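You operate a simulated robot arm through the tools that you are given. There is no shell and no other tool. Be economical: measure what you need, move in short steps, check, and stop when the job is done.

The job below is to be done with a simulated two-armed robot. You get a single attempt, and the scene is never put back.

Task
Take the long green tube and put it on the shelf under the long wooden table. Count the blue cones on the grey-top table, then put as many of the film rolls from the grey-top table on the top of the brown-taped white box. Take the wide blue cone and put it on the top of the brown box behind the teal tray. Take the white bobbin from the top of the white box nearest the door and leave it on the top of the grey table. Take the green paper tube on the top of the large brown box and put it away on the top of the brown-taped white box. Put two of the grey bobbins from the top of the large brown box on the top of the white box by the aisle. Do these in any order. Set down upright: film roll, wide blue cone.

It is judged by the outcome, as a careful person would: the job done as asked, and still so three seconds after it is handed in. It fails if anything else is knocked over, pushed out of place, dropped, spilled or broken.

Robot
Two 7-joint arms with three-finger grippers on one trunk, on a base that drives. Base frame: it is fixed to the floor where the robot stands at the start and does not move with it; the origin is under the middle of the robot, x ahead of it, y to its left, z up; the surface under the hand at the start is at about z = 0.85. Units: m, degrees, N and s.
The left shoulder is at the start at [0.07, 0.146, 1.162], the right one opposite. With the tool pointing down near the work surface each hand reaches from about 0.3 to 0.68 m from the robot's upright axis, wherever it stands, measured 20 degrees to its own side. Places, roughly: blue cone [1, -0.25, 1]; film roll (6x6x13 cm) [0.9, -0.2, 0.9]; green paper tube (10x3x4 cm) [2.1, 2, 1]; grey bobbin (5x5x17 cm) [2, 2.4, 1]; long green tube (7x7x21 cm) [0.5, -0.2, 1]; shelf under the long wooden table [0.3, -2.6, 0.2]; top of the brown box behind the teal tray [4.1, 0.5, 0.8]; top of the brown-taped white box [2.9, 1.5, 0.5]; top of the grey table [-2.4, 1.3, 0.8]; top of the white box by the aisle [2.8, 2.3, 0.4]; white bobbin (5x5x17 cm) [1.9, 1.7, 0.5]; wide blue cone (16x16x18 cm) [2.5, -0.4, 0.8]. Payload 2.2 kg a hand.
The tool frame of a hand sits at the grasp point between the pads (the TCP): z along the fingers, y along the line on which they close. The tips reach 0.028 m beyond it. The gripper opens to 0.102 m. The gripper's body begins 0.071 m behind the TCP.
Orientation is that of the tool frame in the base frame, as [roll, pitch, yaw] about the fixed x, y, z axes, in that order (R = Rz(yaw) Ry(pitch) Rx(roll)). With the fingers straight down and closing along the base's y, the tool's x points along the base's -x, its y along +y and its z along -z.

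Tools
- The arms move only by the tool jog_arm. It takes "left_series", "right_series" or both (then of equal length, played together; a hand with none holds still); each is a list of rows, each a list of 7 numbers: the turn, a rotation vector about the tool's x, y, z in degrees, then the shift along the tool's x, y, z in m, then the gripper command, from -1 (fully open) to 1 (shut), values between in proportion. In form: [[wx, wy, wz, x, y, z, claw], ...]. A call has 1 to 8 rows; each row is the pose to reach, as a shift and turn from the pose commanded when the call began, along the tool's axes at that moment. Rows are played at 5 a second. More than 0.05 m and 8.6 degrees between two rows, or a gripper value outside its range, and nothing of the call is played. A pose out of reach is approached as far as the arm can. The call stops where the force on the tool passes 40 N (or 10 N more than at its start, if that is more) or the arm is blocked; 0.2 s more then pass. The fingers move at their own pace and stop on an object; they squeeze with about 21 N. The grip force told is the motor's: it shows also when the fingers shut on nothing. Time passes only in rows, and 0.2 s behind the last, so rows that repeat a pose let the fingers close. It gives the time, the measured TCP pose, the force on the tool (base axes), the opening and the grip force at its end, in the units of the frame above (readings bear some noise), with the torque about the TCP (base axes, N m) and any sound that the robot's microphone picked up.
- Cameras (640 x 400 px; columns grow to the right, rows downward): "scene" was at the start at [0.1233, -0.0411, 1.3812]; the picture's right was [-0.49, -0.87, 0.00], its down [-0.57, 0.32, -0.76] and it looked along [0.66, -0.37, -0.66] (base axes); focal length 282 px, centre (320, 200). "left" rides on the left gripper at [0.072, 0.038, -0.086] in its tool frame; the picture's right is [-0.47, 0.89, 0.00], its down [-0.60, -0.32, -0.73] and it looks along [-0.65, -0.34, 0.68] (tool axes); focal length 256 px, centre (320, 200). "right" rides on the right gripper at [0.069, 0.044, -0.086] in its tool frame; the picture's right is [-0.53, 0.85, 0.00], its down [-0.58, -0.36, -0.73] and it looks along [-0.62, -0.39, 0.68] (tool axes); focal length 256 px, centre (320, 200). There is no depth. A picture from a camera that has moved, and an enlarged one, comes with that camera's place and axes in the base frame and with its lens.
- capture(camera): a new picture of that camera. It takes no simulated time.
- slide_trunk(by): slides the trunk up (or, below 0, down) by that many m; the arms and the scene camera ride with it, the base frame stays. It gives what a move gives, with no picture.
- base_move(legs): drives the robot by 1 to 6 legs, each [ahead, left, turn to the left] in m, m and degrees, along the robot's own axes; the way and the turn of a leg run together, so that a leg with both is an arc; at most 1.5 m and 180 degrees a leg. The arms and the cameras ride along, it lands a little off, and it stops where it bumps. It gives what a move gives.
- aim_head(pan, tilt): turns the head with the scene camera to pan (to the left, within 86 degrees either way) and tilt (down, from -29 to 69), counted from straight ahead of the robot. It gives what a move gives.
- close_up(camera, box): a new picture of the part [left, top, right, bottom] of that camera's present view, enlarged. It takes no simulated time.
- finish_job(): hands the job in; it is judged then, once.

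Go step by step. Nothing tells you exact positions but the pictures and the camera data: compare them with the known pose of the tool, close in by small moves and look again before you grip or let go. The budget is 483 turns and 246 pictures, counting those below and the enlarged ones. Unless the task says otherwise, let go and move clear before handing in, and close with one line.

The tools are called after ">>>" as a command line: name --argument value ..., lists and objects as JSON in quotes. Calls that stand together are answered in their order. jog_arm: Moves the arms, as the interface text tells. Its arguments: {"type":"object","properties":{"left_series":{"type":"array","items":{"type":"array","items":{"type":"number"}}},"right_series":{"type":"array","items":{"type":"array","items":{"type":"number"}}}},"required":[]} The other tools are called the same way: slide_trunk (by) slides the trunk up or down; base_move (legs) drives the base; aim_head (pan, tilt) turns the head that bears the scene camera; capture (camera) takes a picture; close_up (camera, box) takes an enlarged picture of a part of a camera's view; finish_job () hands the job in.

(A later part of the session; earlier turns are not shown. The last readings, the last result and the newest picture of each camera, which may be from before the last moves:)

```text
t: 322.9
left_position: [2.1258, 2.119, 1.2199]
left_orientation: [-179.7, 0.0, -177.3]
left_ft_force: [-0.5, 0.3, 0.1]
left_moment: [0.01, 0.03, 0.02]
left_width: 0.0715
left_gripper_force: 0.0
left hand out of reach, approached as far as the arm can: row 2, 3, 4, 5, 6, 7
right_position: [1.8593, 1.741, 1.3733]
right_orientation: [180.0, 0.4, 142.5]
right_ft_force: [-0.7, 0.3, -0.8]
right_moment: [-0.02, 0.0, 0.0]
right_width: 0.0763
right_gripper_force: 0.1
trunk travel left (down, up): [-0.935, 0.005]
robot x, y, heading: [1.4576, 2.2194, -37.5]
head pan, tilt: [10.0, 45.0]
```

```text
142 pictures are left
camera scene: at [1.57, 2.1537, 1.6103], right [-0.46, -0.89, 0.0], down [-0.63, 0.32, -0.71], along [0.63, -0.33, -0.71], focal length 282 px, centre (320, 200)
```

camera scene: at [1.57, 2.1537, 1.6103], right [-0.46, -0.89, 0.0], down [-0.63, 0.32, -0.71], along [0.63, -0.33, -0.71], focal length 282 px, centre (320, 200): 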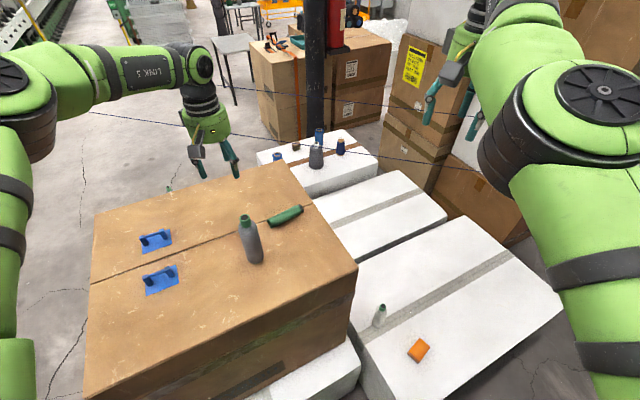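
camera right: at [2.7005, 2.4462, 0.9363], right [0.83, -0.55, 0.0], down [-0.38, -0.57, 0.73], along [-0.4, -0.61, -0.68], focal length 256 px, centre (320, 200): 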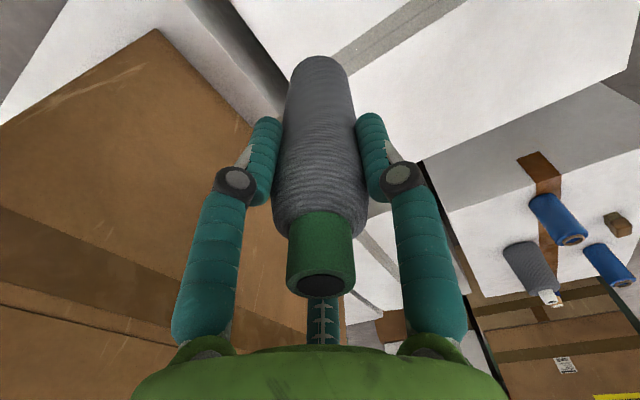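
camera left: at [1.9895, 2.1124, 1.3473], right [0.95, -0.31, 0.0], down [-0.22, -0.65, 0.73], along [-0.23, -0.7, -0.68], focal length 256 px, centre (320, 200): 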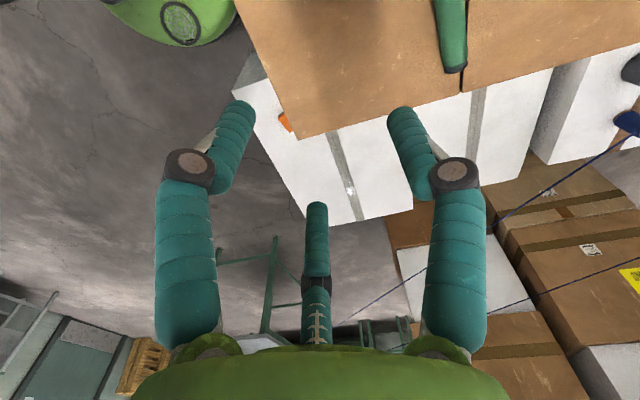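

Positive wrist yaw extends the left arm's reach, so by symmetry the right arm suits this grasp. I tuck the left hand and turn left 42° to use the right arm.

>>> jog_arm --left_series '[[0, 0, 8, 0.03, 0, -0.03, -0.4], [0, 0, 16, 0.06, 0, -0.06, -0.4], [0, 0, 24, 0.09, 0.01, -0.09, -0.4], [0, 0, 32, 0.12, 0.02, -0.11, -0.4], [0, 0, 40, 0.15, 0.04, -0.12, -0.4]]'

>>> base_move --legs '[[0, 0, 43]]'

>>> jog_arm --right_series '[[0, 0, 8, 0, 0, 0, -0.4], [0, 0, 16, 0, 0, 0, -0.4], [0, 0, 24, 0, 0, 0, -0.4], [0, 0, 32, 0, 0, 0, -0.4], [0, 0, 40, 0, 0, 0, -0.4], [0, 0, 48, 0, 0, 0, -0.4], [0, 0, 56, 0, 0, 0, -0.4], [0, 0, 64, 0, 0, 0, -0.4]]'

```text
t: 324.1
left_position: [1.9704, 2.153, 1.3426]
left_orientation: [-179.8, 0.1, 142.5]
left_ft_force: [-0.2, -0.5, 1.0]
left_moment: [-0.02, -0.02, -0.07]
left_width: 0.0714
left_gripper_force: 0.1
right_position: [1.856, 1.7407, 1.3731]
right_orientation: [179.9, 0.5, 142.6]
right_ft_force: [-0.1, -0.2, -0.4]
right_moment: [0.0, -0.02, 0.02]
right_width: 0.0766
right_gripper_force: 0.1
trunk travel left (down, up): [-0.935, 0.005]
robot x, y, heading: [1.4539, 2.2242, -37.6]
head pan, tilt: [10.0, 45.0]
```

```text
t: 326.5
left_position: [1.8839, 2.5154, 1.3412]
left_orientation: [-179.8, 0.0, -174.8]
left_ft_force: [-0.3, -0.5, 0.1]
left_moment: [0.0, -0.02, 0.0]
left_width: 0.0714
left_gripper_force: 0.0
right_position: [2.0794, 2.1352, 1.3719]
right_orientation: [179.9, 0.4, -174.9]
right_ft_force: [0.0, -0.3, 0.5]
right_moment: [0.01, 0.02, -0.01]
right_width: 0.0765
right_gripper_force: 0.2
trunk travel left (down, up): [-0.935, 0.005]
robot x, y, heading: [1.4556, 2.222, 5.3]
head pan, tilt: [10.0, 45.0]
```

```text
t: 328.3
left_position: [1.8819, 2.516, 1.3421]
left_orientation: [-179.8, 0.2, -174.7]
left_ft_force: [-0.2, -0.8, 0.4]
left_moment: [0.02, -0.05, 0.01]
left_width: 0.0712
left_gripper_force: 0.1
right_position: [1.9516, 1.9184, 1.335]
right_orientation: [179.2, 0.1, 121.9]
right_ft_force: [-1.1, -0.7, 0.2]
right_moment: [0.03, -0.05, 0.01]
right_width: 0.0714
right_gripper_force: 0.1
right hand out of reach, approached as far as the arm can: row 1, 2, 3, 4, 5, 6, 7, 8
trunk travel left (down, up): [-0.935, 0.005]
robot x, y, heading: [1.4605, 2.2205, 5.5]
head pan, tilt: [10.0, 45.0]
```

>>> jog_arm --right_series '[[0, 0, 0, -0.004, 0.041, 0.02, -0.4], [0, 0, 0, -0.008, 0.082, 0.04, -0.4], [0, 0, 0, -0.012, 0.123, 0.07, -0.4], [0, 0, 0, -0.017, 0.164, 0.1, -0.4]]'

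>>> capture --camera "scene"

```text
refused: row 3 steps farther than a row can; nothing moved
```

```text
141 pictures are left
camera scene: at [1.5824, 2.2454, 1.6106], right [0.26, -0.97, 0.0], down [-0.68, -0.18, -0.71], along [0.68, 0.19, -0.71], focal length 282 px, centre (320, 200)
```

scene: 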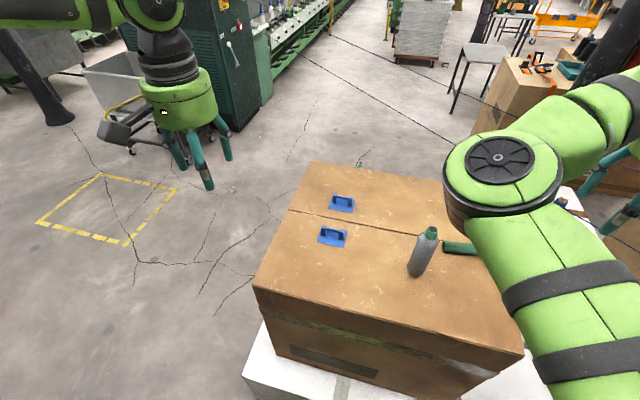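

>>> jog_arm --right_series '[[0, 0, 0, -0.004, 0.035, 0.02, -0.4], [0, 0, 0, -0.008, 0.07, 0.04, -0.4], [0, 0, 0, -0.012, 0.105, 0.06, -0.4], [0, 0, 0, -0.015, 0.14, 0.08, -0.4], [0, 0, 0, -0.017, 0.164, 0.1, -0.4]]'

>>> capture --camera "right"

```text
t: 329.5
left_position: [1.8826, 2.5171, 1.3415]
left_orientation: [-179.9, 0.1, -174.7]
left_ft_force: [-0.4, -0.8, 0.0]
left_moment: [-0.02, -0.01, -0.02]
left_width: 0.0714
left_gripper_force: 0.1
right_position: [1.9496, 1.9163, 1.2766]
right_orientation: [179.5, 0.1, 121.2]
right_ft_force: [-1.0, -0.2, 1.1]
right_moment: [-0.01, 0.01, 0.05]
right_width: 0.0714
right_gripper_force: 0.1
right hand out of reach, approached as far as the arm can: row 1, 2, 3, 4, 5
trunk travel left (down, up): [-0.935, 0.005]
robot x, y, heading: [1.4607, 2.2205, 5.2]
head pan, tilt: [10.0, 45.0]
```

```text
140 pictures are left
camera right: at [1.951, 1.9978, 1.3625], right [1.0, -0.02, 0.01], down [-0.02, -0.68, 0.73], along [-0.01, -0.73, -0.68], focal length 256 px, centre (320, 200)
```

right: 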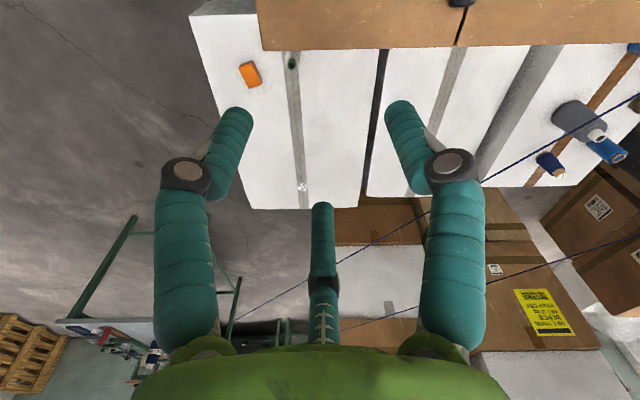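

The right arm can't get there. New plan: left arm, facing about -60°, gripping the tube's near (north) end with a slightly oblique closing. First restore the right hand.

>>> jog_arm --right_series '[[0, 0, -8, 0, 0, -0.03, -0.4], [0, 0, -16, 0, 0, -0.06, -0.4], [0, 0, -24, 0, 0, -0.09, -0.4], [0, 0, -32, 0, 0, -0.1, -0.4], [0, 0, -40, 0, 0, -0.1, -0.4], [0, 0, -48, 0, 0, -0.1, -0.4], [0, 0, -56, 0, 0, -0.1, -0.4], [0, 0, -64, 0, 0, -0.1, -0.4]]'

>>> base_move --legs '[[0, 0, -65]]'

>>> base_move --legs '[[0.025, 0.005, 0]]'

```text
t: 331.3
left_position: [1.8836, 2.5171, 1.3414]
left_orientation: [-179.9, 0.1, -174.8]
left_ft_force: [0.0, -0.1, -0.3]
left_moment: [0.05, 0.01, 0.01]
left_width: 0.0714
left_gripper_force: 0.1
right_position: [1.9536, 1.9231, 1.3731]
right_orientation: [179.8, 0.4, -174.8]
right_ft_force: [0.0, -0.1, 0.8]
right_moment: [0.01, 0.0, -0.02]
right_width: 0.0712
right_gripper_force: 0.0
trunk travel left (down, up): [-0.935, 0.005]
robot x, y, heading: [1.4579, 2.2202, 5.1]
head pan, tilt: [10.0, 45.0]
```

```text
t: 334.6
left_position: [1.8997, 1.9486, 1.3407]
left_orientation: [-179.9, 0.2, 119.0]
left_ft_force: [-0.4, 0.3, -0.8]
left_moment: [-0.01, 0.02, 0.01]
left_width: 0.0715
left_gripper_force: 0.1
right_position: [1.3844, 1.6483, 1.3734]
right_orientation: [-180.0, 0.5, 118.8]
right_ft_force: [-0.4, 0.4, -0.1]
right_moment: [0.02, 0.01, -0.04]
right_width: 0.0714
right_gripper_force: 0.0
trunk travel left (down, up): [-0.935, 0.005]
robot x, y, heading: [1.4546, 2.2225, -61.2]
head pan, tilt: [10.0, 45.0]
```

```text
t: 335.6
left_position: [1.9144, 1.9328, 1.3424]
left_orientation: [-179.9, 0.1, 119.1]
left_ft_force: [-0.1, 0.2, -0.6]
left_moment: [0.01, 0.0, 0.0]
left_width: 0.0715
left_gripper_force: 0.0
right_position: [1.4006, 1.6278, 1.3739]
right_orientation: [-180.0, 0.5, 119.0]
right_ft_force: [-0.3, -0.5, -0.8]
right_moment: [-0.03, 0.0, 0.02]
right_width: 0.0715
right_gripper_force: 0.0
trunk travel left (down, up): [-0.935, 0.005]
robot x, y, heading: [1.4701, 2.1973, -61.0]
head pan, tilt: [10.0, 45.0]
stopped in leg 1: the robot was blocked; the commanded pose is now the measured one
```

>>> jog_arm --left_series '[[0, 0, 0, 0, 0.034, 0.024, -0.4], [0, 0, 0, 0, 0.068, 0.048, -0.4], [0, 0, 0, 0, 0.102, 0.072, -0.4], [0, 0, 0, -0.001, 0.136, 0.096, -0.4], [0, 0, 0, -0.002, 0.17, 0.12, -0.4], [0, 0, 0, -0.0024, 0.2046, 0.14, -0.4]]'

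>>> capture --camera "left"

```text
t: 337.0
left_position: [2.0956, 2.027, 1.2018]
left_orientation: [-179.8, 0.1, 119.0]
left_ft_force: [0.0, 0.4, 0.1]
left_moment: [-0.01, 0.01, 0.0]
left_width: 0.0714
left_gripper_force: 0.0
right_position: [1.4015, 1.6281, 1.3737]
right_orientation: [-179.9, 0.4, 119.1]
right_ft_force: [-0.1, -0.4, 0.4]
right_moment: [0.02, 0.02, -0.01]
right_width: 0.0714
right_gripper_force: 0.1
trunk travel left (down, up): [-0.935, 0.005]
robot x, y, heading: [1.4714, 2.2006, -60.8]
head pan, tilt: [10.0, 45.0]
```

```text
139 pictures are left
camera left: at [2.0949, 2.1092, 1.2869], right [1.0, 0.02, 0.0], down [0.02, -0.68, 0.73], along [0.02, -0.73, -0.68], focal length 256 px, centre (320, 200)
```

left: 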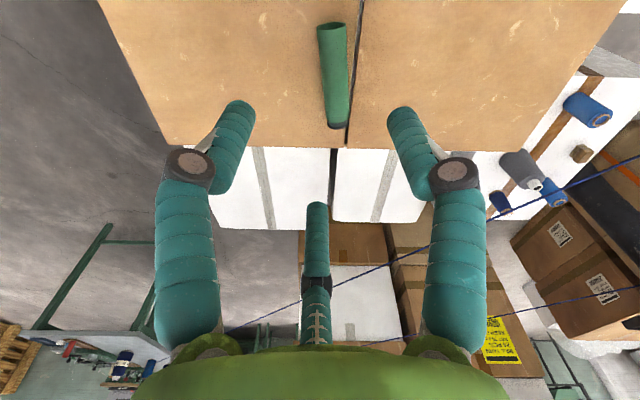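

The left arm reaches. I shift slightly over the tube, turn the wrist 12° and descend partway.

>>> jog_arm --left_series '[[0, 0, 4, -0.006, 0.003, 0.03, -0.4], [0, 0, 8, -0.012, 0.005, 0.06, -0.4], [0, 0, 12, -0.018, 0.008, 0.09, -0.4], [0, 0, 12, -0.018, 0.008, 0.12, -0.4]]'

>>> capture --camera "left"

>>> capture --camera "scene"

```text
t: 338.0
left_position: [2.0675, 2.0185, 1.0841]
left_orientation: [179.4, 0.3, 107.5]
left_ft_force: [-0.1, 0.4, -0.8]
left_moment: [0.01, 0.03, 0.0]
left_width: 0.0716
left_gripper_force: 0.0
left hand out of reach, approached as far as the arm can: row 2, 3, 4
right_position: [1.3999, 1.6281, 1.3742]
right_orientation: [180.0, 0.4, 119.0]
right_ft_force: [0.0, 0.4, 0.1]
right_moment: [0.0, 0.0, -0.02]
right_width: 0.0714
right_gripper_force: 0.0
trunk travel left (down, up): [-0.935, 0.005]
robot x, y, heading: [1.4743, 2.2016, -60.8]
head pan, tilt: [10.0, 45.0]
```

```text
138 pictures are left
camera left: at [2.0814, 2.0988, 1.1705], right [0.98, -0.18, 0.01], down [-0.13, -0.67, 0.73], along [-0.12, -0.72, -0.68], focal length 256 px, centre (320, 200)
```

left: 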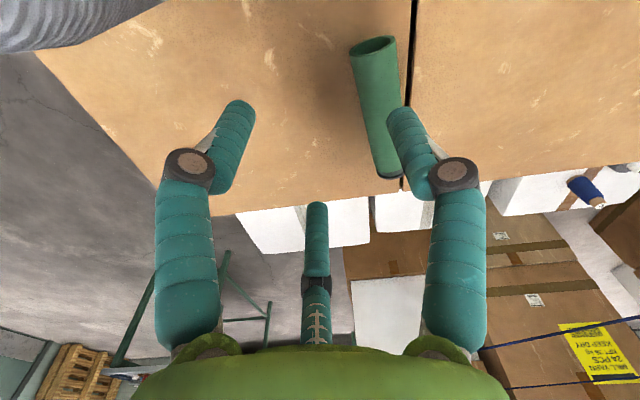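

```text
137 pictures are left
camera scene: at [1.5474, 2.0942, 1.6103], right [-0.78, -0.63, 0.0], down [-0.45, 0.55, -0.71], along [0.45, -0.55, -0.71], focal length 282 px, centre (320, 200)
```

scene: 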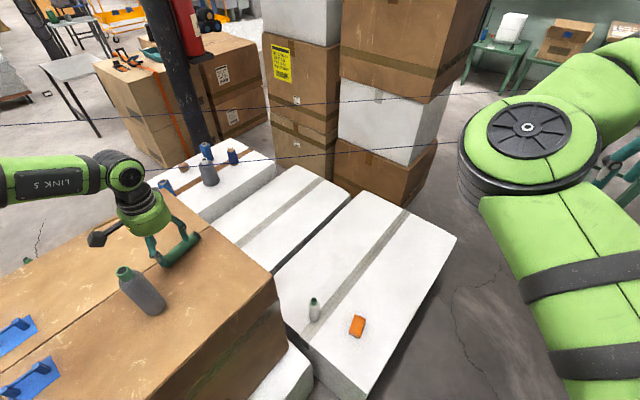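

>>> jog_arm --left_series '[[0, 0, -4, -0.004, 0.015, 0, -0.4], [0, 0, -8, -0.008, 0.03, 0, -0.4], [0, 0, -12, -0.012, 0.044, 0, -0.4]]'

>>> capture --camera "left"

```text
t: 338.8
left_position: [2.108, 2.0214, 1.0855]
left_orientation: [-180.0, 0.1, 119.3]
left_ft_force: [0.7, -0.7, -0.5]
left_moment: [-0.02, 0.02, 0.01]
left_width: 0.0714
left_gripper_force: 0.0
left hand out of reach, approached as far as the arm can: row 2, 3
right_position: [1.401, 1.6281, 1.3735]
right_orientation: [-179.9, 0.5, 119.0]
right_ft_force: [1.2, -0.3, 0.0]
right_moment: [0.0, 0.03, 0.04]
right_width: 0.0716
right_gripper_force: 0.1
trunk travel left (down, up): [-0.935, 0.005]
robot x, y, heading: [1.4728, 2.2007, -60.7]
head pan, tilt: [10.0, 45.0]
```

```text
136 pictures are left
camera left: at [2.1066, 2.1031, 1.1708], right [1.0, 0.03, 0.0], down [0.02, -0.68, 0.73], along [0.02, -0.73, -0.68], focal length 256 px, centre (320, 200)
```

left: 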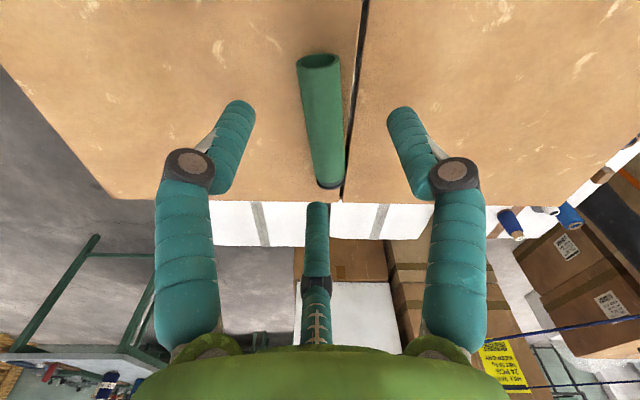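

>>> jog_arm --left_series '[[0, 0, 0, 0, 0.002, 0.025, -0.4], [0, 0, 0, 0, 0.002, 0.05, -0.4], [0, 0, 0, 0, 0.002, 0.06, -0.4]]'

>>> capture --camera "left"

>>> close_up --camera "scene" --box '[60, 170, 240, 330]'

```text
t: 339.6
left_position: [2.0912, 2.0305, 1.0419]
left_orientation: [-179.9, 0.2, 119.2]
left_ft_force: [-0.7, -0.2, -0.1]
left_moment: [0.03, -0.03, -0.02]
left_width: 0.0717
left_gripper_force: 0.1
left hand out of reach, approached as far as the arm can: row 1, 2, 3
right_position: [1.399, 1.6279, 1.3737]
right_orientation: [-179.9, 0.5, 118.9]
right_ft_force: [-0.7, 0.2, -0.7]
right_moment: [0.03, 0.02, 0.0]
right_width: 0.071
right_gripper_force: 0.0
trunk travel left (down, up): [-0.935, 0.005]
robot x, y, heading: [1.4701, 2.2034, -61.0]
head pan, tilt: [10.0, 45.0]
```

```text
135 pictures are left
camera left: at [2.0891, 2.1127, 1.1276], right [1.0, 0.03, 0.0], down [0.02, -0.68, 0.73], along [0.02, -0.73, -0.68], focal length 256 px, centre (320, 200)
```

left: 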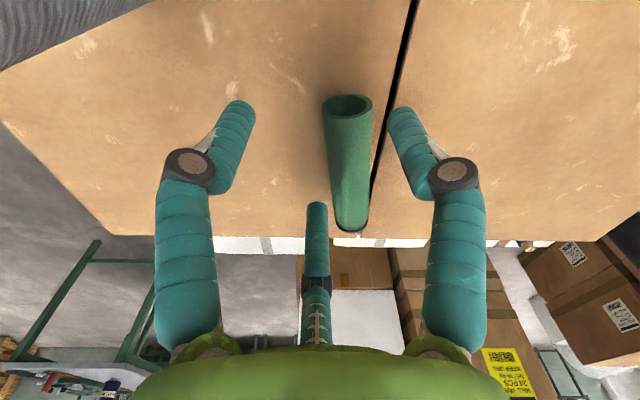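

```text
2.50 times, centred on (150, 250) of scene
camera zoom: at [1.5466, 2.0945, 1.6104], right [-0.78, -0.63, 0.0], down [-0.45, 0.55, -0.71], along [0.45, -0.55, -0.71], focal length 704 px, centre (745, 75)
```

zoom: 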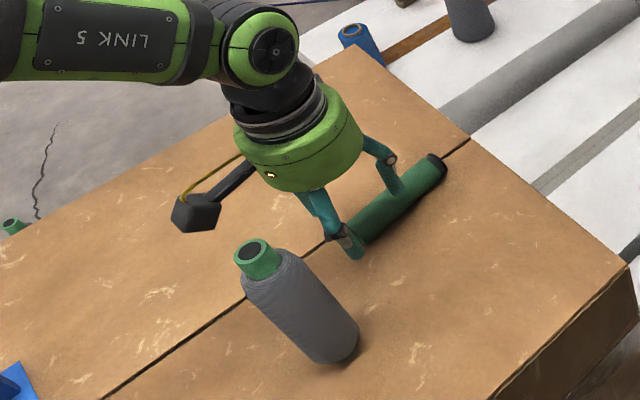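

>>> jog_arm --left_series '[[0, 0, 0, 0, 0, -0.03, -0.4], [0, 0, 0, -0.018, 0.012, -0.06, -0.4]]'

>>> slide_trunk --by -0.06

>>> jog_arm --left_series '[[0, 0, 0, 0, 0.003, 0.01, -0.4], [0, 0, 0, 0, 0.004, 0.015, -0.4]]'

>>> capture --camera "left"

```text
t: 340.2
left_position: [2.1089, 2.023, 1.1014]
left_orientation: [-179.8, 0.0, 119.1]
left_ft_force: [-0.8, -0.3, 0.6]
left_moment: [0.02, 0.01, -0.02]
left_width: 0.0713
left_gripper_force: 0.1
right_position: [1.4, 1.6285, 1.3742]
right_orientation: [-179.9, 0.5, 119.0]
right_ft_force: [-0.8, 0.8, 0.0]
right_moment: [0.03, -0.01, 0.01]
right_width: 0.0712
right_gripper_force: 0.1
trunk travel left (down, up): [-0.935, 0.005]
robot x, y, heading: [1.4718, 2.1984, -61.1]
head pan, tilt: [10.0, 45.0]
```

```text
t: 341.2
left_position: [2.1096, 2.0215, 1.043]
left_orientation: [-179.9, 0.0, 119.1]
left_ft_force: [0.3, 0.0, 1.3]
left_moment: [0.0, -0.05, 0.0]
left_width: 0.0715
left_gripper_force: 0.1
right_position: [1.3994, 1.628, 1.3134]
right_orientation: [-180.0, 0.4, 119.0]
right_ft_force: [-0.1, 0.4, -0.2]
right_moment: [0.01, -0.03, -0.02]
right_width: 0.0713
right_gripper_force: 0.0
trunk travel left (down, up): [-0.875, 0.065]
robot x, y, heading: [1.4718, 2.2002, -60.9]
head pan, tilt: [10.0, 45.0]
```

```text
t: 341.8
left_position: [2.1092, 2.0238, 1.0292]
left_orientation: [179.8, 0.3, 119.3]
left_ft_force: [-0.1, 0.4, 0.4]
left_moment: [0.04, 0.0, -0.01]
left_width: 0.0713
left_gripper_force: 0.1
left hand out of reach, approached as far as the arm can: row 2
right_position: [1.3997, 1.6283, 1.3134]
right_orientation: [180.0, 0.3, 119.2]
right_ft_force: [-0.3, 0.4, -0.5]
right_moment: [-0.02, -0.02, -0.01]
right_width: 0.0713
right_gripper_force: 0.1
trunk travel left (down, up): [-0.875, 0.065]
robot x, y, heading: [1.4721, 2.2001, -60.8]
head pan, tilt: [10.0, 45.0]
```

```text
133 pictures are left
camera left: at [2.1075, 2.1051, 1.1149], right [1.0, 0.03, 0.0], down [0.02, -0.68, 0.73], along [0.02, -0.73, -0.68], focal length 256 px, centre (320, 200)
```

left: 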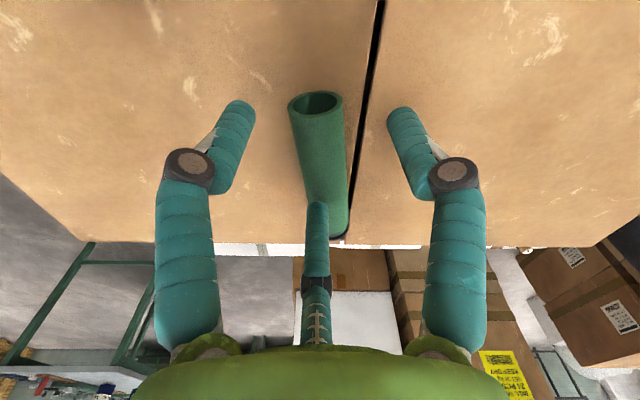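

>>> slide_trunk --by -0.012

>>> jog_arm --left_series '[[0, 0, 0, 0, 0, 0, 0], [0, 0, 0, 0, 0, 0, 0.4], [0, 0, 0, 0, 0, 0, 0.8], [0, 0, 0, 0, 0, 0, 0.8]]'

>>> capture --camera "left"

```text
t: 342.4
left_position: [2.1074, 2.0227, 1.02]
left_orientation: [179.9, 0.5, 119.2]
left_ft_force: [0.2, -1.8, 9.4]
left_moment: [-0.5, -0.05, 0.01]
left_width: 0.0761
left_gripper_force: 2.4
right_position: [1.398, 1.6288, 1.3012]
right_orientation: [179.9, 0.5, 119.0]
right_ft_force: [-0.2, -0.7, 1.2]
right_moment: [-0.01, 0.0, 0.04]
right_width: 0.0713
right_gripper_force: 0.0
trunk travel left (down, up): [-0.863, 0.077]
robot x, y, heading: [1.4728, 2.198, -61.0]
head pan, tilt: [10.0, 45.0]
```

```text
t: 343.3
left_position: [2.1101, 2.02, 1.024]
left_orientation: [179.9, 1.1, 119.3]
left_ft_force: [-1.2, 0.4, 16.5]
left_moment: [-0.01, 0.1, -0.02]
left_width: 0.0075
left_gripper_force: 0.1
right_position: [1.3988, 1.6289, 1.3026]
right_orientation: [-179.9, 0.7, 119.1]
right_ft_force: [0.7, 0.7, -0.1]
right_moment: [-0.02, 0.05, -0.01]
right_width: 0.0711
right_gripper_force: 0.2
trunk travel left (down, up): [-0.863, 0.077]
robot x, y, heading: [1.4731, 2.2015, -61.2]
head pan, tilt: [10.0, 45.0]
stopped in row 4 (left hand): the force on the tool passed its limit at 59 N (the readings are from after the stop); the commanded pose is now the measured one
```

```text
132 pictures are left
camera left: at [2.1077, 2.1028, 1.1083], right [1.0, 0.03, 0.01], down [0.01, -0.67, 0.74], along [0.03, -0.74, -0.67], focal length 256 px, centre (320, 200)
```

left: 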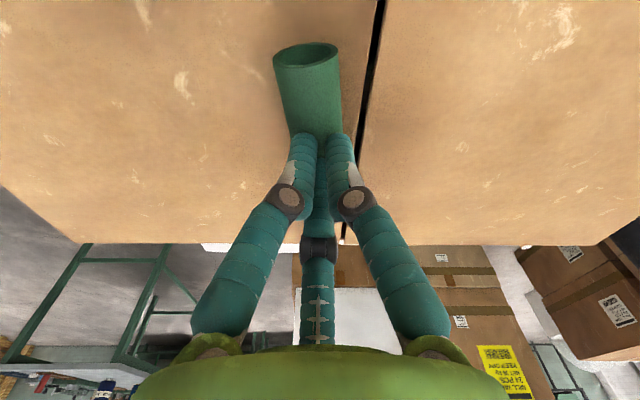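

The fingers did not take the tube; I raise and look.

>>> jog_arm --left_series '[[0, 0, 0, 0, 0, -0.03, 0.8], [0, 0, 0, 0, 0, -0.06, 0.8], [0, 0, 0, 0, 0, -0.09, 0.8]]'

>>> capture --camera "left"

>>> close_up --camera "scene" --box '[60, 170, 240, 330]'

```text
t: 344.1
left_position: [2.1101, 2.0219, 1.1113]
left_orientation: [179.9, 0.7, 119.3]
left_ft_force: [-0.1, 0.3, 0.4]
left_moment: [-0.02, 0.01, 0.04]
left_width: 0.0101
left_gripper_force: 0.0
right_position: [1.399, 1.6289, 1.3006]
right_orientation: [-179.9, 0.5, 119.0]
right_ft_force: [0.3, -0.4, -0.4]
right_moment: [0.02, 0.06, 0.03]
right_width: 0.0716
right_gripper_force: 0.1
trunk travel left (down, up): [-0.863, 0.077]
robot x, y, heading: [1.4757, 2.1985, -60.9]
head pan, tilt: [10.0, 45.0]
```

```text
131 pictures are left
camera left: at [2.1078, 2.1043, 1.1966], right [1.0, 0.03, 0.01], down [0.01, -0.68, 0.74], along [0.03, -0.74, -0.68], focal length 256 px, centre (320, 200)
```

left: 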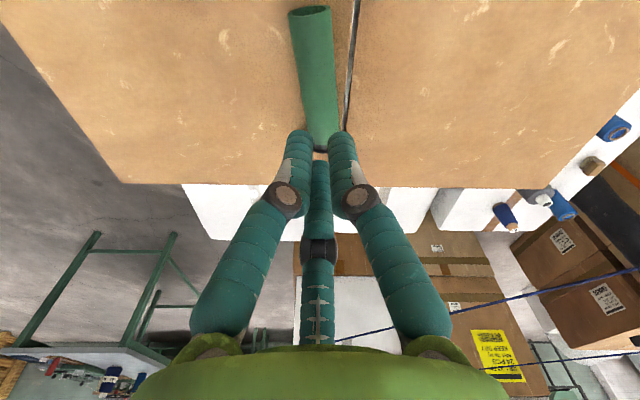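

```text
2.50 times, centred on (150, 250) of scene
camera zoom: at [1.5465, 2.0946, 1.5383], right [-0.78, -0.63, 0.0], down [-0.45, 0.55, -0.71], along [0.45, -0.55, -0.71], focal length 704 px, centre (745, 75)
```

zoom: 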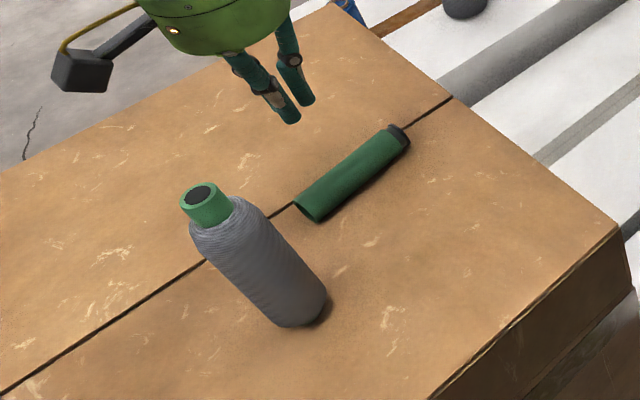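

>>> jog_arm --left_series '[[0, 0, 0, -0.0105, -0.006, 0, 0.2], [0, 0, 0, -0.0105, -0.006, 0, -0.4], [0, 0, 0, -0.0105, -0.006, 0.03, -0.4], [0, 0, 0, -0.0105, -0.006, 0.06, -0.4]]'

>>> capture --camera "left"

```text
t: 345.1
left_position: [2.1111, 2.0085, 1.052]
left_orientation: [179.9, 0.7, 119.2]
left_ft_force: [0.3, 0.3, 0.4]
left_moment: [0.01, 0.03, 0.04]
left_width: 0.0716
left_gripper_force: 0.1
right_position: [1.4018, 1.6273, 1.3013]
right_orientation: [-180.0, 0.4, 119.0]
right_ft_force: [-0.6, 0.2, -0.8]
right_moment: [0.03, 0.03, 0.03]
right_width: 0.0712
right_gripper_force: 0.1
trunk travel left (down, up): [-0.863, 0.077]
robot x, y, heading: [1.4726, 2.2004, -60.8]
head pan, tilt: [10.0, 45.0]
```

```text
129 pictures are left
camera left: at [2.1093, 2.0909, 1.1364], right [1.0, 0.03, 0.01], down [0.01, -0.67, 0.74], along [0.03, -0.74, -0.67], focal length 256 px, centre (320, 200)
```

left: 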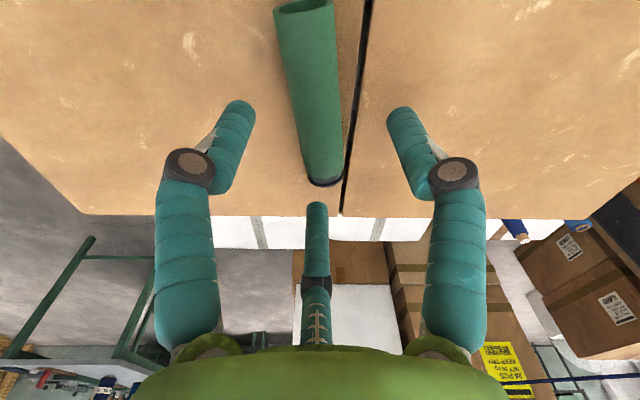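

>>> jog_arm --left_series '[[0, 0, 0, 0, 0.001, 0.012, -0.4], [0, 0, 0, 0, 0.001, 0.024, -0.4], [0, 0, 0, 0, 0.001, 0.024, -0.1]]'

>>> close_up --camera "scene" --box '[60, 130, 240, 290]'

>>> capture --camera "left"

```text
t: 345.9
left_position: [2.1116, 2.009, 1.0281]
left_orientation: [179.7, 0.8, 119.4]
left_ft_force: [-0.5, -0.1, 1.1]
left_moment: [-0.02, -0.01, -0.01]
left_width: 0.056
left_gripper_force: 0.0
right_position: [1.3994, 1.6276, 1.3019]
right_orientation: [-180.0, 0.5, 119.1]
right_ft_force: [0.2, -0.5, -0.9]
right_moment: [0.02, 0.0, 0.02]
right_width: 0.0714
right_gripper_force: 0.1
trunk travel left (down, up): [-0.863, 0.077]
robot x, y, heading: [1.4701, 2.1963, -61.1]
head pan, tilt: [10.0, 45.0]
```

```text
2.50 times, centred on (150, 210) of scene
camera zoom: at [1.5463, 2.0943, 1.5384], right [-0.78, -0.63, 0.0], down [-0.45, 0.55, -0.71], along [0.45, -0.55, -0.71], focal length 704 px, centre (745, 175)
```

zoom: 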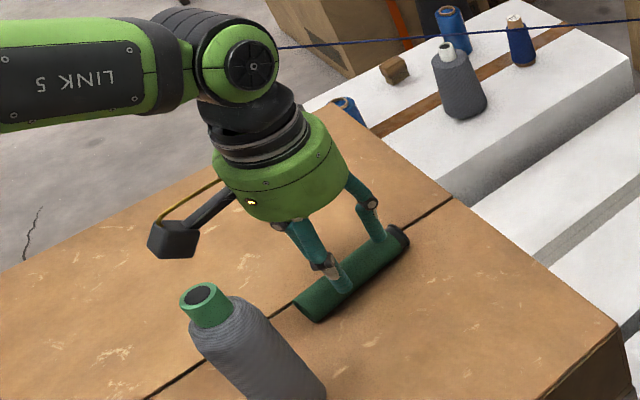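

```text
127 pictures are left
camera left: at [2.1082, 2.0916, 1.1126], right [1.0, 0.03, 0.01], down [0.01, -0.67, 0.74], along [0.03, -0.74, -0.67], focal length 256 px, centre (320, 200)
```

left: 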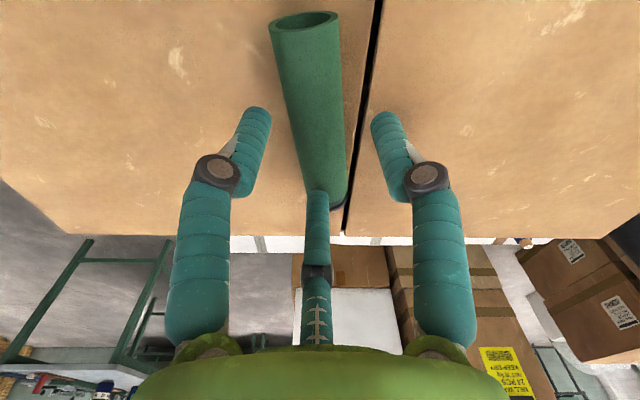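

My height was about 3 cm too high (the bobbin placement tells me the box top is nearer z 0.955). I open again and lower gently, watching the force.

>>> jog_arm --left_series '[[0, 0, 0, 0, 0, 0, -0.4], [0, 0, 0, 0, 0, 0.005, -0.4]]'

>>> jog_arm --left_series '[[0, 0, 0, 0, 0, 0.005, -0.4]]'

>>> jog_arm --left_series '[[0, 0, 0, 0, 0, 0.006, -0.4]]'

```text
t: 346.5
left_position: [2.1095, 2.0102, 1.0226]
left_orientation: [179.6, 0.8, 119.3]
left_ft_force: [1.3, -0.2, 0.4]
left_moment: [-0.03, -0.03, 0.02]
left_width: 0.0715
left_gripper_force: 0.1
right_position: [1.4, 1.6276, 1.3012]
right_orientation: [180.0, 0.6, 119.0]
right_ft_force: [0.0, 0.3, 0.4]
right_moment: [-0.02, -0.02, -0.05]
right_width: 0.0713
right_gripper_force: 0.1
trunk travel left (down, up): [-0.863, 0.077]
robot x, y, heading: [1.4734, 2.1991, -61.0]
head pan, tilt: [10.0, 45.0]
```

```text
t: 346.9
left_position: [2.1084, 2.0086, 1.0194]
left_orientation: [179.6, 1.2, 119.4]
left_ft_force: [0.3, -0.4, 8.7]
left_moment: [-0.44, -0.04, 0.02]
left_width: 0.0752
left_gripper_force: 2.4
right_position: [1.3974, 1.6282, 1.3021]
right_orientation: [179.9, 0.5, 118.9]
right_ft_force: [0.4, 0.7, -0.4]
right_moment: [0.02, -0.03, 0.02]
right_width: 0.0715
right_gripper_force: 0.0
trunk travel left (down, up): [-0.863, 0.077]
robot x, y, heading: [1.4725, 2.2016, -61.1]
head pan, tilt: [10.0, 45.0]
```

```text
t: 347.3
left_position: [2.1069, 2.0072, 1.0153]
left_orientation: [179.5, 1.4, 119.2]
left_ft_force: [0.6, -5.7, 16.3]
left_moment: [-0.81, -0.13, 0.05]
left_width: 0.0825
left_gripper_force: 6.6
left hand out of reach, approached as far as the arm can: row 1
right_position: [1.3963, 1.6281, 1.3009]
right_orientation: [179.8, 0.5, 119.0]
right_ft_force: [0.1, -0.7, -0.2]
right_moment: [-0.02, -0.01, 0.01]
right_width: 0.0713
right_gripper_force: 0.1
trunk travel left (down, up): [-0.863, 0.077]
robot x, y, heading: [1.4721, 2.2011, -61.0]
head pan, tilt: [10.0, 45.0]
```

The torque shows contact due south of the grip point, so the hand really has three fingers as pictured (at tool angles of about 88°, -32°, -152°). I'll raise, turn the wrist so one finger opposes two across the tube, and open fully.

>>> jog_arm --left_series '[[0, 0, 0, 0, 0, -0.04, -0.4], [0, 0, 0, 0, 0, -0.08, -1], [0, 0, -7, 0, 0, -0.09, -1], [0, 0, -14, 0, 0.002, -0.09, -1], [0, 0, -21, 0, 0.004, -0.09, -1], [0, 0, -28, -0.002, 0.006, -0.09, -1], [0, 0, -36, -0.004, 0.01, -0.09, -1]]'

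>>> capture --camera "left"

>>> close_up --camera "scene" --box '[60, 130, 240, 290]'

```text
t: 348.9
left_position: [2.1183, 2.0123, 1.1017]
left_orientation: [-179.6, 0.5, 155.5]
left_ft_force: [0.3, 0.0, -0.1]
left_moment: [-0.02, -0.02, 0.04]
left_width: 0.102
left_gripper_force: 0.2
right_position: [1.4017, 1.6292, 1.3016]
right_orientation: [-180.0, 0.5, 119.1]
right_ft_force: [0.9, 0.1, 0.1]
right_moment: [0.04, 0.03, 0.04]
right_width: 0.0714
right_gripper_force: 0.1
trunk travel left (down, up): [-0.863, 0.077]
robot x, y, heading: [1.4742, 2.2, -61.0]
head pan, tilt: [10.0, 45.0]
```

```text
126 pictures are left
camera left: at [2.0688, 2.0782, 1.1866], right [0.79, 0.61, 0.0], down [0.41, -0.53, 0.74], along [0.45, -0.59, -0.67], focal length 256 px, centre (320, 200)
```

left: 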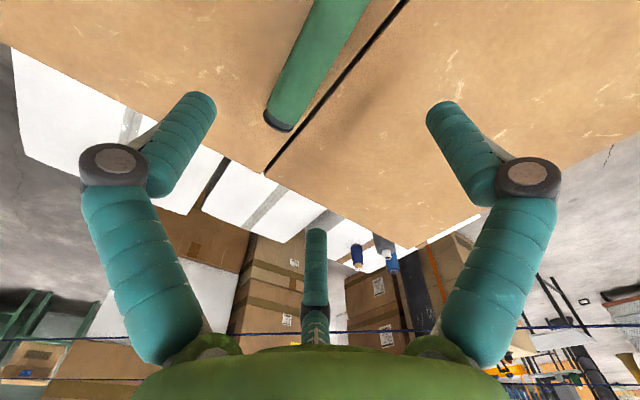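

```text
2.50 times, centred on (150, 210) of scene
camera zoom: at [1.5475, 2.094, 1.5383], right [-0.78, -0.63, 0.0], down [-0.45, 0.55, -0.71], along [0.45, -0.55, -0.71], focal length 704 px, centre (745, 175)
```

zoom: 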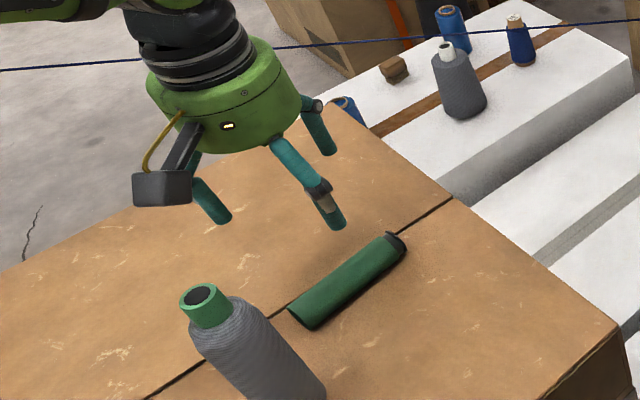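

>>> slide_trunk --by -0.085

>>> slide_trunk --by -0.012

>>> capture --camera "left"

```text
t: 350.1
left_position: [2.118, 2.0127, 1.0167]
left_orientation: [-179.7, 0.7, 155.3]
left_ft_force: [-0.5, 0.1, 0.3]
left_moment: [0.01, -0.01, -0.03]
left_width: 0.102
left_gripper_force: 0.1
right_position: [1.3989, 1.6267, 1.2166]
right_orientation: [179.9, 0.4, 119.1]
right_ft_force: [0.1, -0.1, 0.4]
right_moment: [-0.03, 0.02, -0.02]
right_width: 0.0714
right_gripper_force: 0.0
trunk travel left (down, up): [-0.778, 0.162]
robot x, y, heading: [1.4711, 2.2025, -61.0]
head pan, tilt: [10.0, 45.0]
```

```text
t: 350.7
left_position: [2.1183, 2.0129, 1.0056]
left_orientation: [-179.7, 0.7, 155.3]
left_ft_force: [0.4, -0.2, -0.4]
left_moment: [-0.03, 0.0, 0.03]
left_width: 0.1018
left_gripper_force: 0.2
right_position: [1.4004, 1.6283, 1.205]
right_orientation: [179.9, 0.5, 119.0]
right_ft_force: [0.8, -0.7, -0.1]
right_moment: [0.03, -0.02, 0.01]
right_width: 0.0713
right_gripper_force: 0.1
trunk travel left (down, up): [-0.766, 0.174]
robot x, y, heading: [1.4724, 2.2036, -60.7]
head pan, tilt: [10.0, 45.0]
```

```text
124 pictures are left
camera left: at [2.0685, 2.0782, 1.0897], right [0.79, 0.61, 0.0], down [0.41, -0.53, 0.74], along [0.45, -0.59, -0.67], focal length 256 px, centre (320, 200)
```

left: 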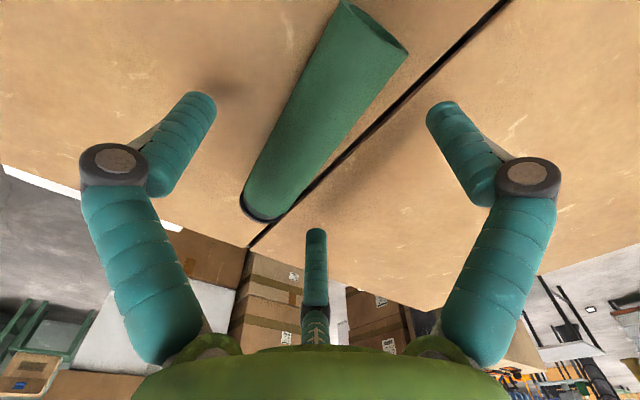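

>>> slide_trunk --by -0.01

>>> slide_trunk --by -0.007

```text
t: 351.3
left_position: [2.119, 2.0131, 0.9948]
left_orientation: [-179.7, 0.6, 155.3]
left_ft_force: [-0.3, 0.0, -0.5]
left_moment: [-0.03, -0.01, -0.01]
left_width: 0.102
left_gripper_force: 0.0
right_position: [1.3997, 1.6274, 1.1951]
right_orientation: [-179.9, 0.4, 119.0]
right_ft_force: [-1.5, -0.4, -0.4]
right_moment: [0.0, 0.0, -0.01]
right_width: 0.0713
right_gripper_force: 0.2
trunk travel left (down, up): [-0.756, 0.184]
robot x, y, heading: [1.4697, 2.2006, -61.1]
head pan, tilt: [10.0, 45.0]
```

```text
t: 351.8
left_position: [2.1187, 2.0121, 0.9879]
left_orientation: [-179.8, 0.6, 155.3]
left_ft_force: [-1.2, -0.9, -0.2]
left_moment: [0.02, 0.02, 0.02]
left_width: 0.1021
left_gripper_force: 0.0
right_position: [1.4002, 1.6284, 1.1871]
right_orientation: [-180.0, 0.5, 119.0]
right_ft_force: [0.1, 1.2, 0.6]
right_moment: [-0.01, -0.02, 0.01]
right_width: 0.0714
right_gripper_force: 0.1
trunk travel left (down, up): [-0.749, 0.191]
robot x, y, heading: [1.4728, 2.1993, -60.8]
head pan, tilt: [10.0, 45.0]
```

Tips are at about tube mid-height with no contact. I close slowly.

>>> jog_arm --left_series '[[0, 0, 0, 0, 0, 0, -0.5], [0, 0, 0, 0, 0, 0, 0], [0, 0, 0, 0, 0, 0, 0.3], [0, 0, 0, 0, 0, 0, 0.6], [0, 0, 0, 0, 0, 0, 0.8], [0, 0, 0, 0, 0, 0, 0.8]]'

>>> capture --camera "left"

```text
t: 353.2
left_position: [2.1127, 2.0123, 0.9968]
left_orientation: [-179.3, 1.5, 155.3]
left_ft_force: [-7.7, -2.2, 26.6]
left_moment: [0.26, 0.88, 0.04]
left_width: 0.0419
left_gripper_force: 21.1
right_position: [1.3917, 1.6301, 1.1891]
right_orientation: [179.6, 0.9, 118.9]
right_ft_force: [0.3, 0.6, 0.4]
right_moment: [-0.01, 0.06, 0.03]
right_width: 0.0714
right_gripper_force: 0.0
trunk travel left (down, up): [-0.749, 0.191]
robot x, y, heading: [1.4675, 2.1998, -60.8]
head pan, tilt: [10.0, 45.0]
```

```text
123 pictures are left
camera left: at [2.0612, 2.0782, 1.0807], right [0.79, 0.61, 0.0], down [0.4, -0.53, 0.75], along [0.46, -0.59, -0.66], focal length 256 px, centre (320, 200)
```

left: 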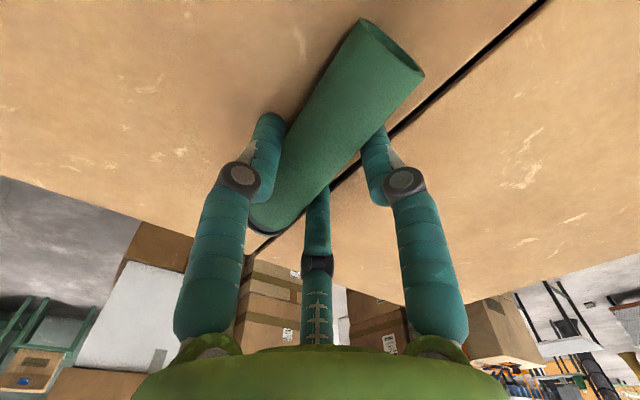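

>>> jog_arm --left_series '[[0, 0, 0, 0, 0, -0.01, 0.9], [0, 0, 0, 0, 0, -0.02, 0.9], [0, 0, 0, 0, 0, -0.04, 0.9]]'

>>> capture --camera "left"

```text
t: 354.0
left_position: [2.1166, 2.014, 1.0278]
left_orientation: [-179.9, 0.6, 155.3]
left_ft_force: [-0.5, -0.2, -0.4]
left_moment: [-0.01, -0.02, 0.01]
left_width: 0.0415
left_gripper_force: 21.3
right_position: [1.3971, 1.6276, 1.1863]
right_orientation: [180.0, 0.5, 119.0]
right_ft_force: [-0.7, -0.8, -0.4]
right_moment: [0.0, -0.03, -0.02]
right_width: 0.0714
right_gripper_force: 0.1
trunk travel left (down, up): [-0.749, 0.191]
robot x, y, heading: [1.4728, 2.1969, -60.9]
head pan, tilt: [10.0, 45.0]
```

```text
122 pictures are left
camera left: at [2.067, 2.0789, 1.1134], right [0.79, 0.61, 0.0], down [0.41, -0.54, 0.74], along [0.45, -0.58, -0.67], focal length 256 px, centre (320, 200)
```

left: 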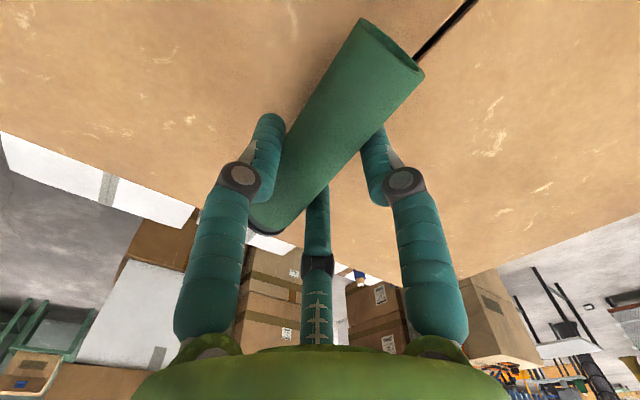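

The tube is lifted. Raise and retract the left hand, then drive to the west of the door-side white box for the bobbin.

>>> slide_trunk --by 0.18

>>> jog_arm --left_series '[[0, 0, 7, 0.031, -0.026, 0, 0.9], [0, 0, 14, 0.062, -0.051, 0, 0.9], [0, 0, 21, 0.094, -0.077, 0, 0.9], [0, 0, 28, 0.125, -0.102, 0, 0.9], [0, 0, 36, 0.156, -0.128, 0, 0.9]]'

>>> base_move --legs '[[-0.35, -0.1, 0], [0, 0, 61]]'

```text
t: 356.0
left_position: [2.1183, 2.0119, 1.2081]
left_orientation: [-179.7, 0.7, 155.3]
left_ft_force: [-0.2, -0.6, -1.2]
left_moment: [-0.02, 0.03, 0.0]
left_width: 0.0413
left_gripper_force: 21.4
right_position: [1.4006, 1.6274, 1.3667]
right_orientation: [-180.0, 0.4, 119.0]
right_ft_force: [-0.1, -0.7, 0.0]
right_moment: [-0.01, 0.03, 0.0]
right_width: 0.0711
right_gripper_force: 0.3
trunk travel left (down, up): [-0.929, 0.011]
robot x, y, heading: [1.4731, 2.2047, -60.8]
head pan, tilt: [10.0, 45.0]
```

```text
t: 357.2
left_position: [1.9212, 1.9622, 1.208]
left_orientation: [179.8, 0.8, 119.0]
left_ft_force: [0.4, -0.3, 0.4]
left_moment: [0.02, -0.03, -0.02]
left_width: 0.0416
left_gripper_force: 21.0
right_position: [1.3984, 1.6265, 1.3678]
right_orientation: [179.9, 0.4, 119.1]
right_ft_force: [1.0, -0.6, 0.4]
right_moment: [0.03, 0.01, 0.0]
right_width: 0.0715
right_gripper_force: 0.1
trunk travel left (down, up): [-0.929, 0.011]
robot x, y, heading: [1.4699, 2.2007, -61.1]
head pan, tilt: [10.0, 45.0]
```

```text
t: 362.2
left_position: [1.6457, 2.7319, 1.2076]
left_orientation: [179.8, 0.7, 179.6]
left_ft_force: [-0.6, 0.0, 0.2]
left_moment: [0.03, -0.03, 0.03]
left_width: 0.0416
left_gripper_force: 21.1
right_position: [1.6783, 2.1101, 1.3675]
right_orientation: [179.9, 0.5, 179.4]
right_ft_force: [0.9, -0.2, -0.4]
right_moment: [0.0, 0.0, 0.01]
right_width: 0.0714
right_gripper_force: 0.0
trunk travel left (down, up): [-0.929, 0.011]
robot x, y, heading: [1.215, 2.4562, -0.6]
head pan, tilt: [10.0, 45.0]
```

>>> base_move --legs '[[0, -0.6, 0.6]]'

>>> aim_head --pan -10 --tilt 50

>>> capture --camera "scene"

>>> capture --camera "left"

```text
t: 365.6
left_position: [1.6383, 2.1386, 1.206]
left_orientation: [180.0, 0.8, -179.3]
left_ft_force: [0.6, 0.2, -0.4]
left_moment: [-0.04, 0.01, -0.02]
left_width: 0.0414
left_gripper_force: 21.3
right_position: [1.6835, 1.5185, 1.3668]
right_orientation: [-179.9, 0.3, -179.6]
right_ft_force: [-0.6, 0.3, -0.8]
right_moment: [0.0, 0.01, -0.01]
right_width: 0.0716
right_gripper_force: 0.0
trunk travel left (down, up): [-0.929, 0.011]
robot x, y, heading: [1.2171, 1.8509, 0.3]
head pan, tilt: [10.0, 45.0]
```

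```text
t: 366.5
left_position: [1.6381, 2.1359, 1.2064]
left_orientation: [179.9, 0.7, -179.3]
left_ft_force: [0.7, -0.1, 0.3]
left_moment: [0.0, 0.0, -0.03]
left_width: 0.0411
left_gripper_force: 20.8
right_position: [1.6833, 1.5154, 1.3669]
right_orientation: [180.0, 0.4, -179.6]
right_ft_force: [-0.4, -0.2, -0.4]
right_moment: [0.0, 0.01, 0.01]
right_width: 0.0715
right_gripper_force: 0.1
trunk travel left (down, up): [-0.929, 0.011]
robot x, y, heading: [1.2153, 1.8505, 0.4]
head pan, tilt: [-10.0, 50.0]
```

```text
121 pictures are left
camera scene: at [1.3404, 1.8401, 1.5974], right [-0.16, -0.99, 0.0], down [-0.76, 0.13, -0.64], along [0.63, -0.11, -0.77], focal length 282 px, centre (320, 200)
```

scene: 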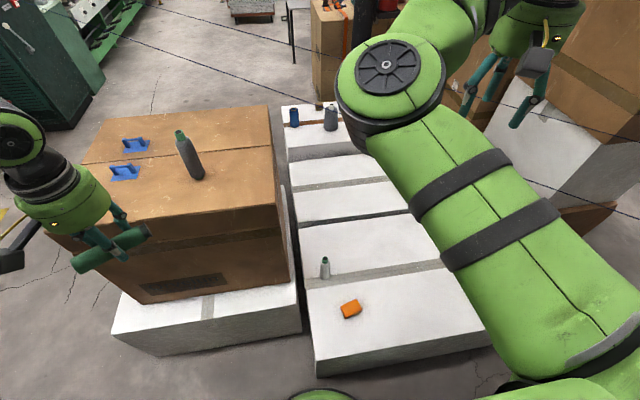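

```text
120 pictures are left
camera left: at [1.5658, 2.1726, 1.2916], right [0.45, 0.89, 0.01], down [0.6, -0.31, 0.74], along [0.66, -0.33, -0.67], focal length 256 px, centre (320, 200)
```

left: 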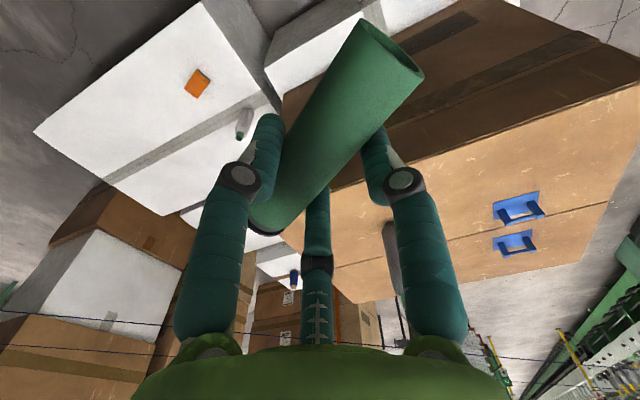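

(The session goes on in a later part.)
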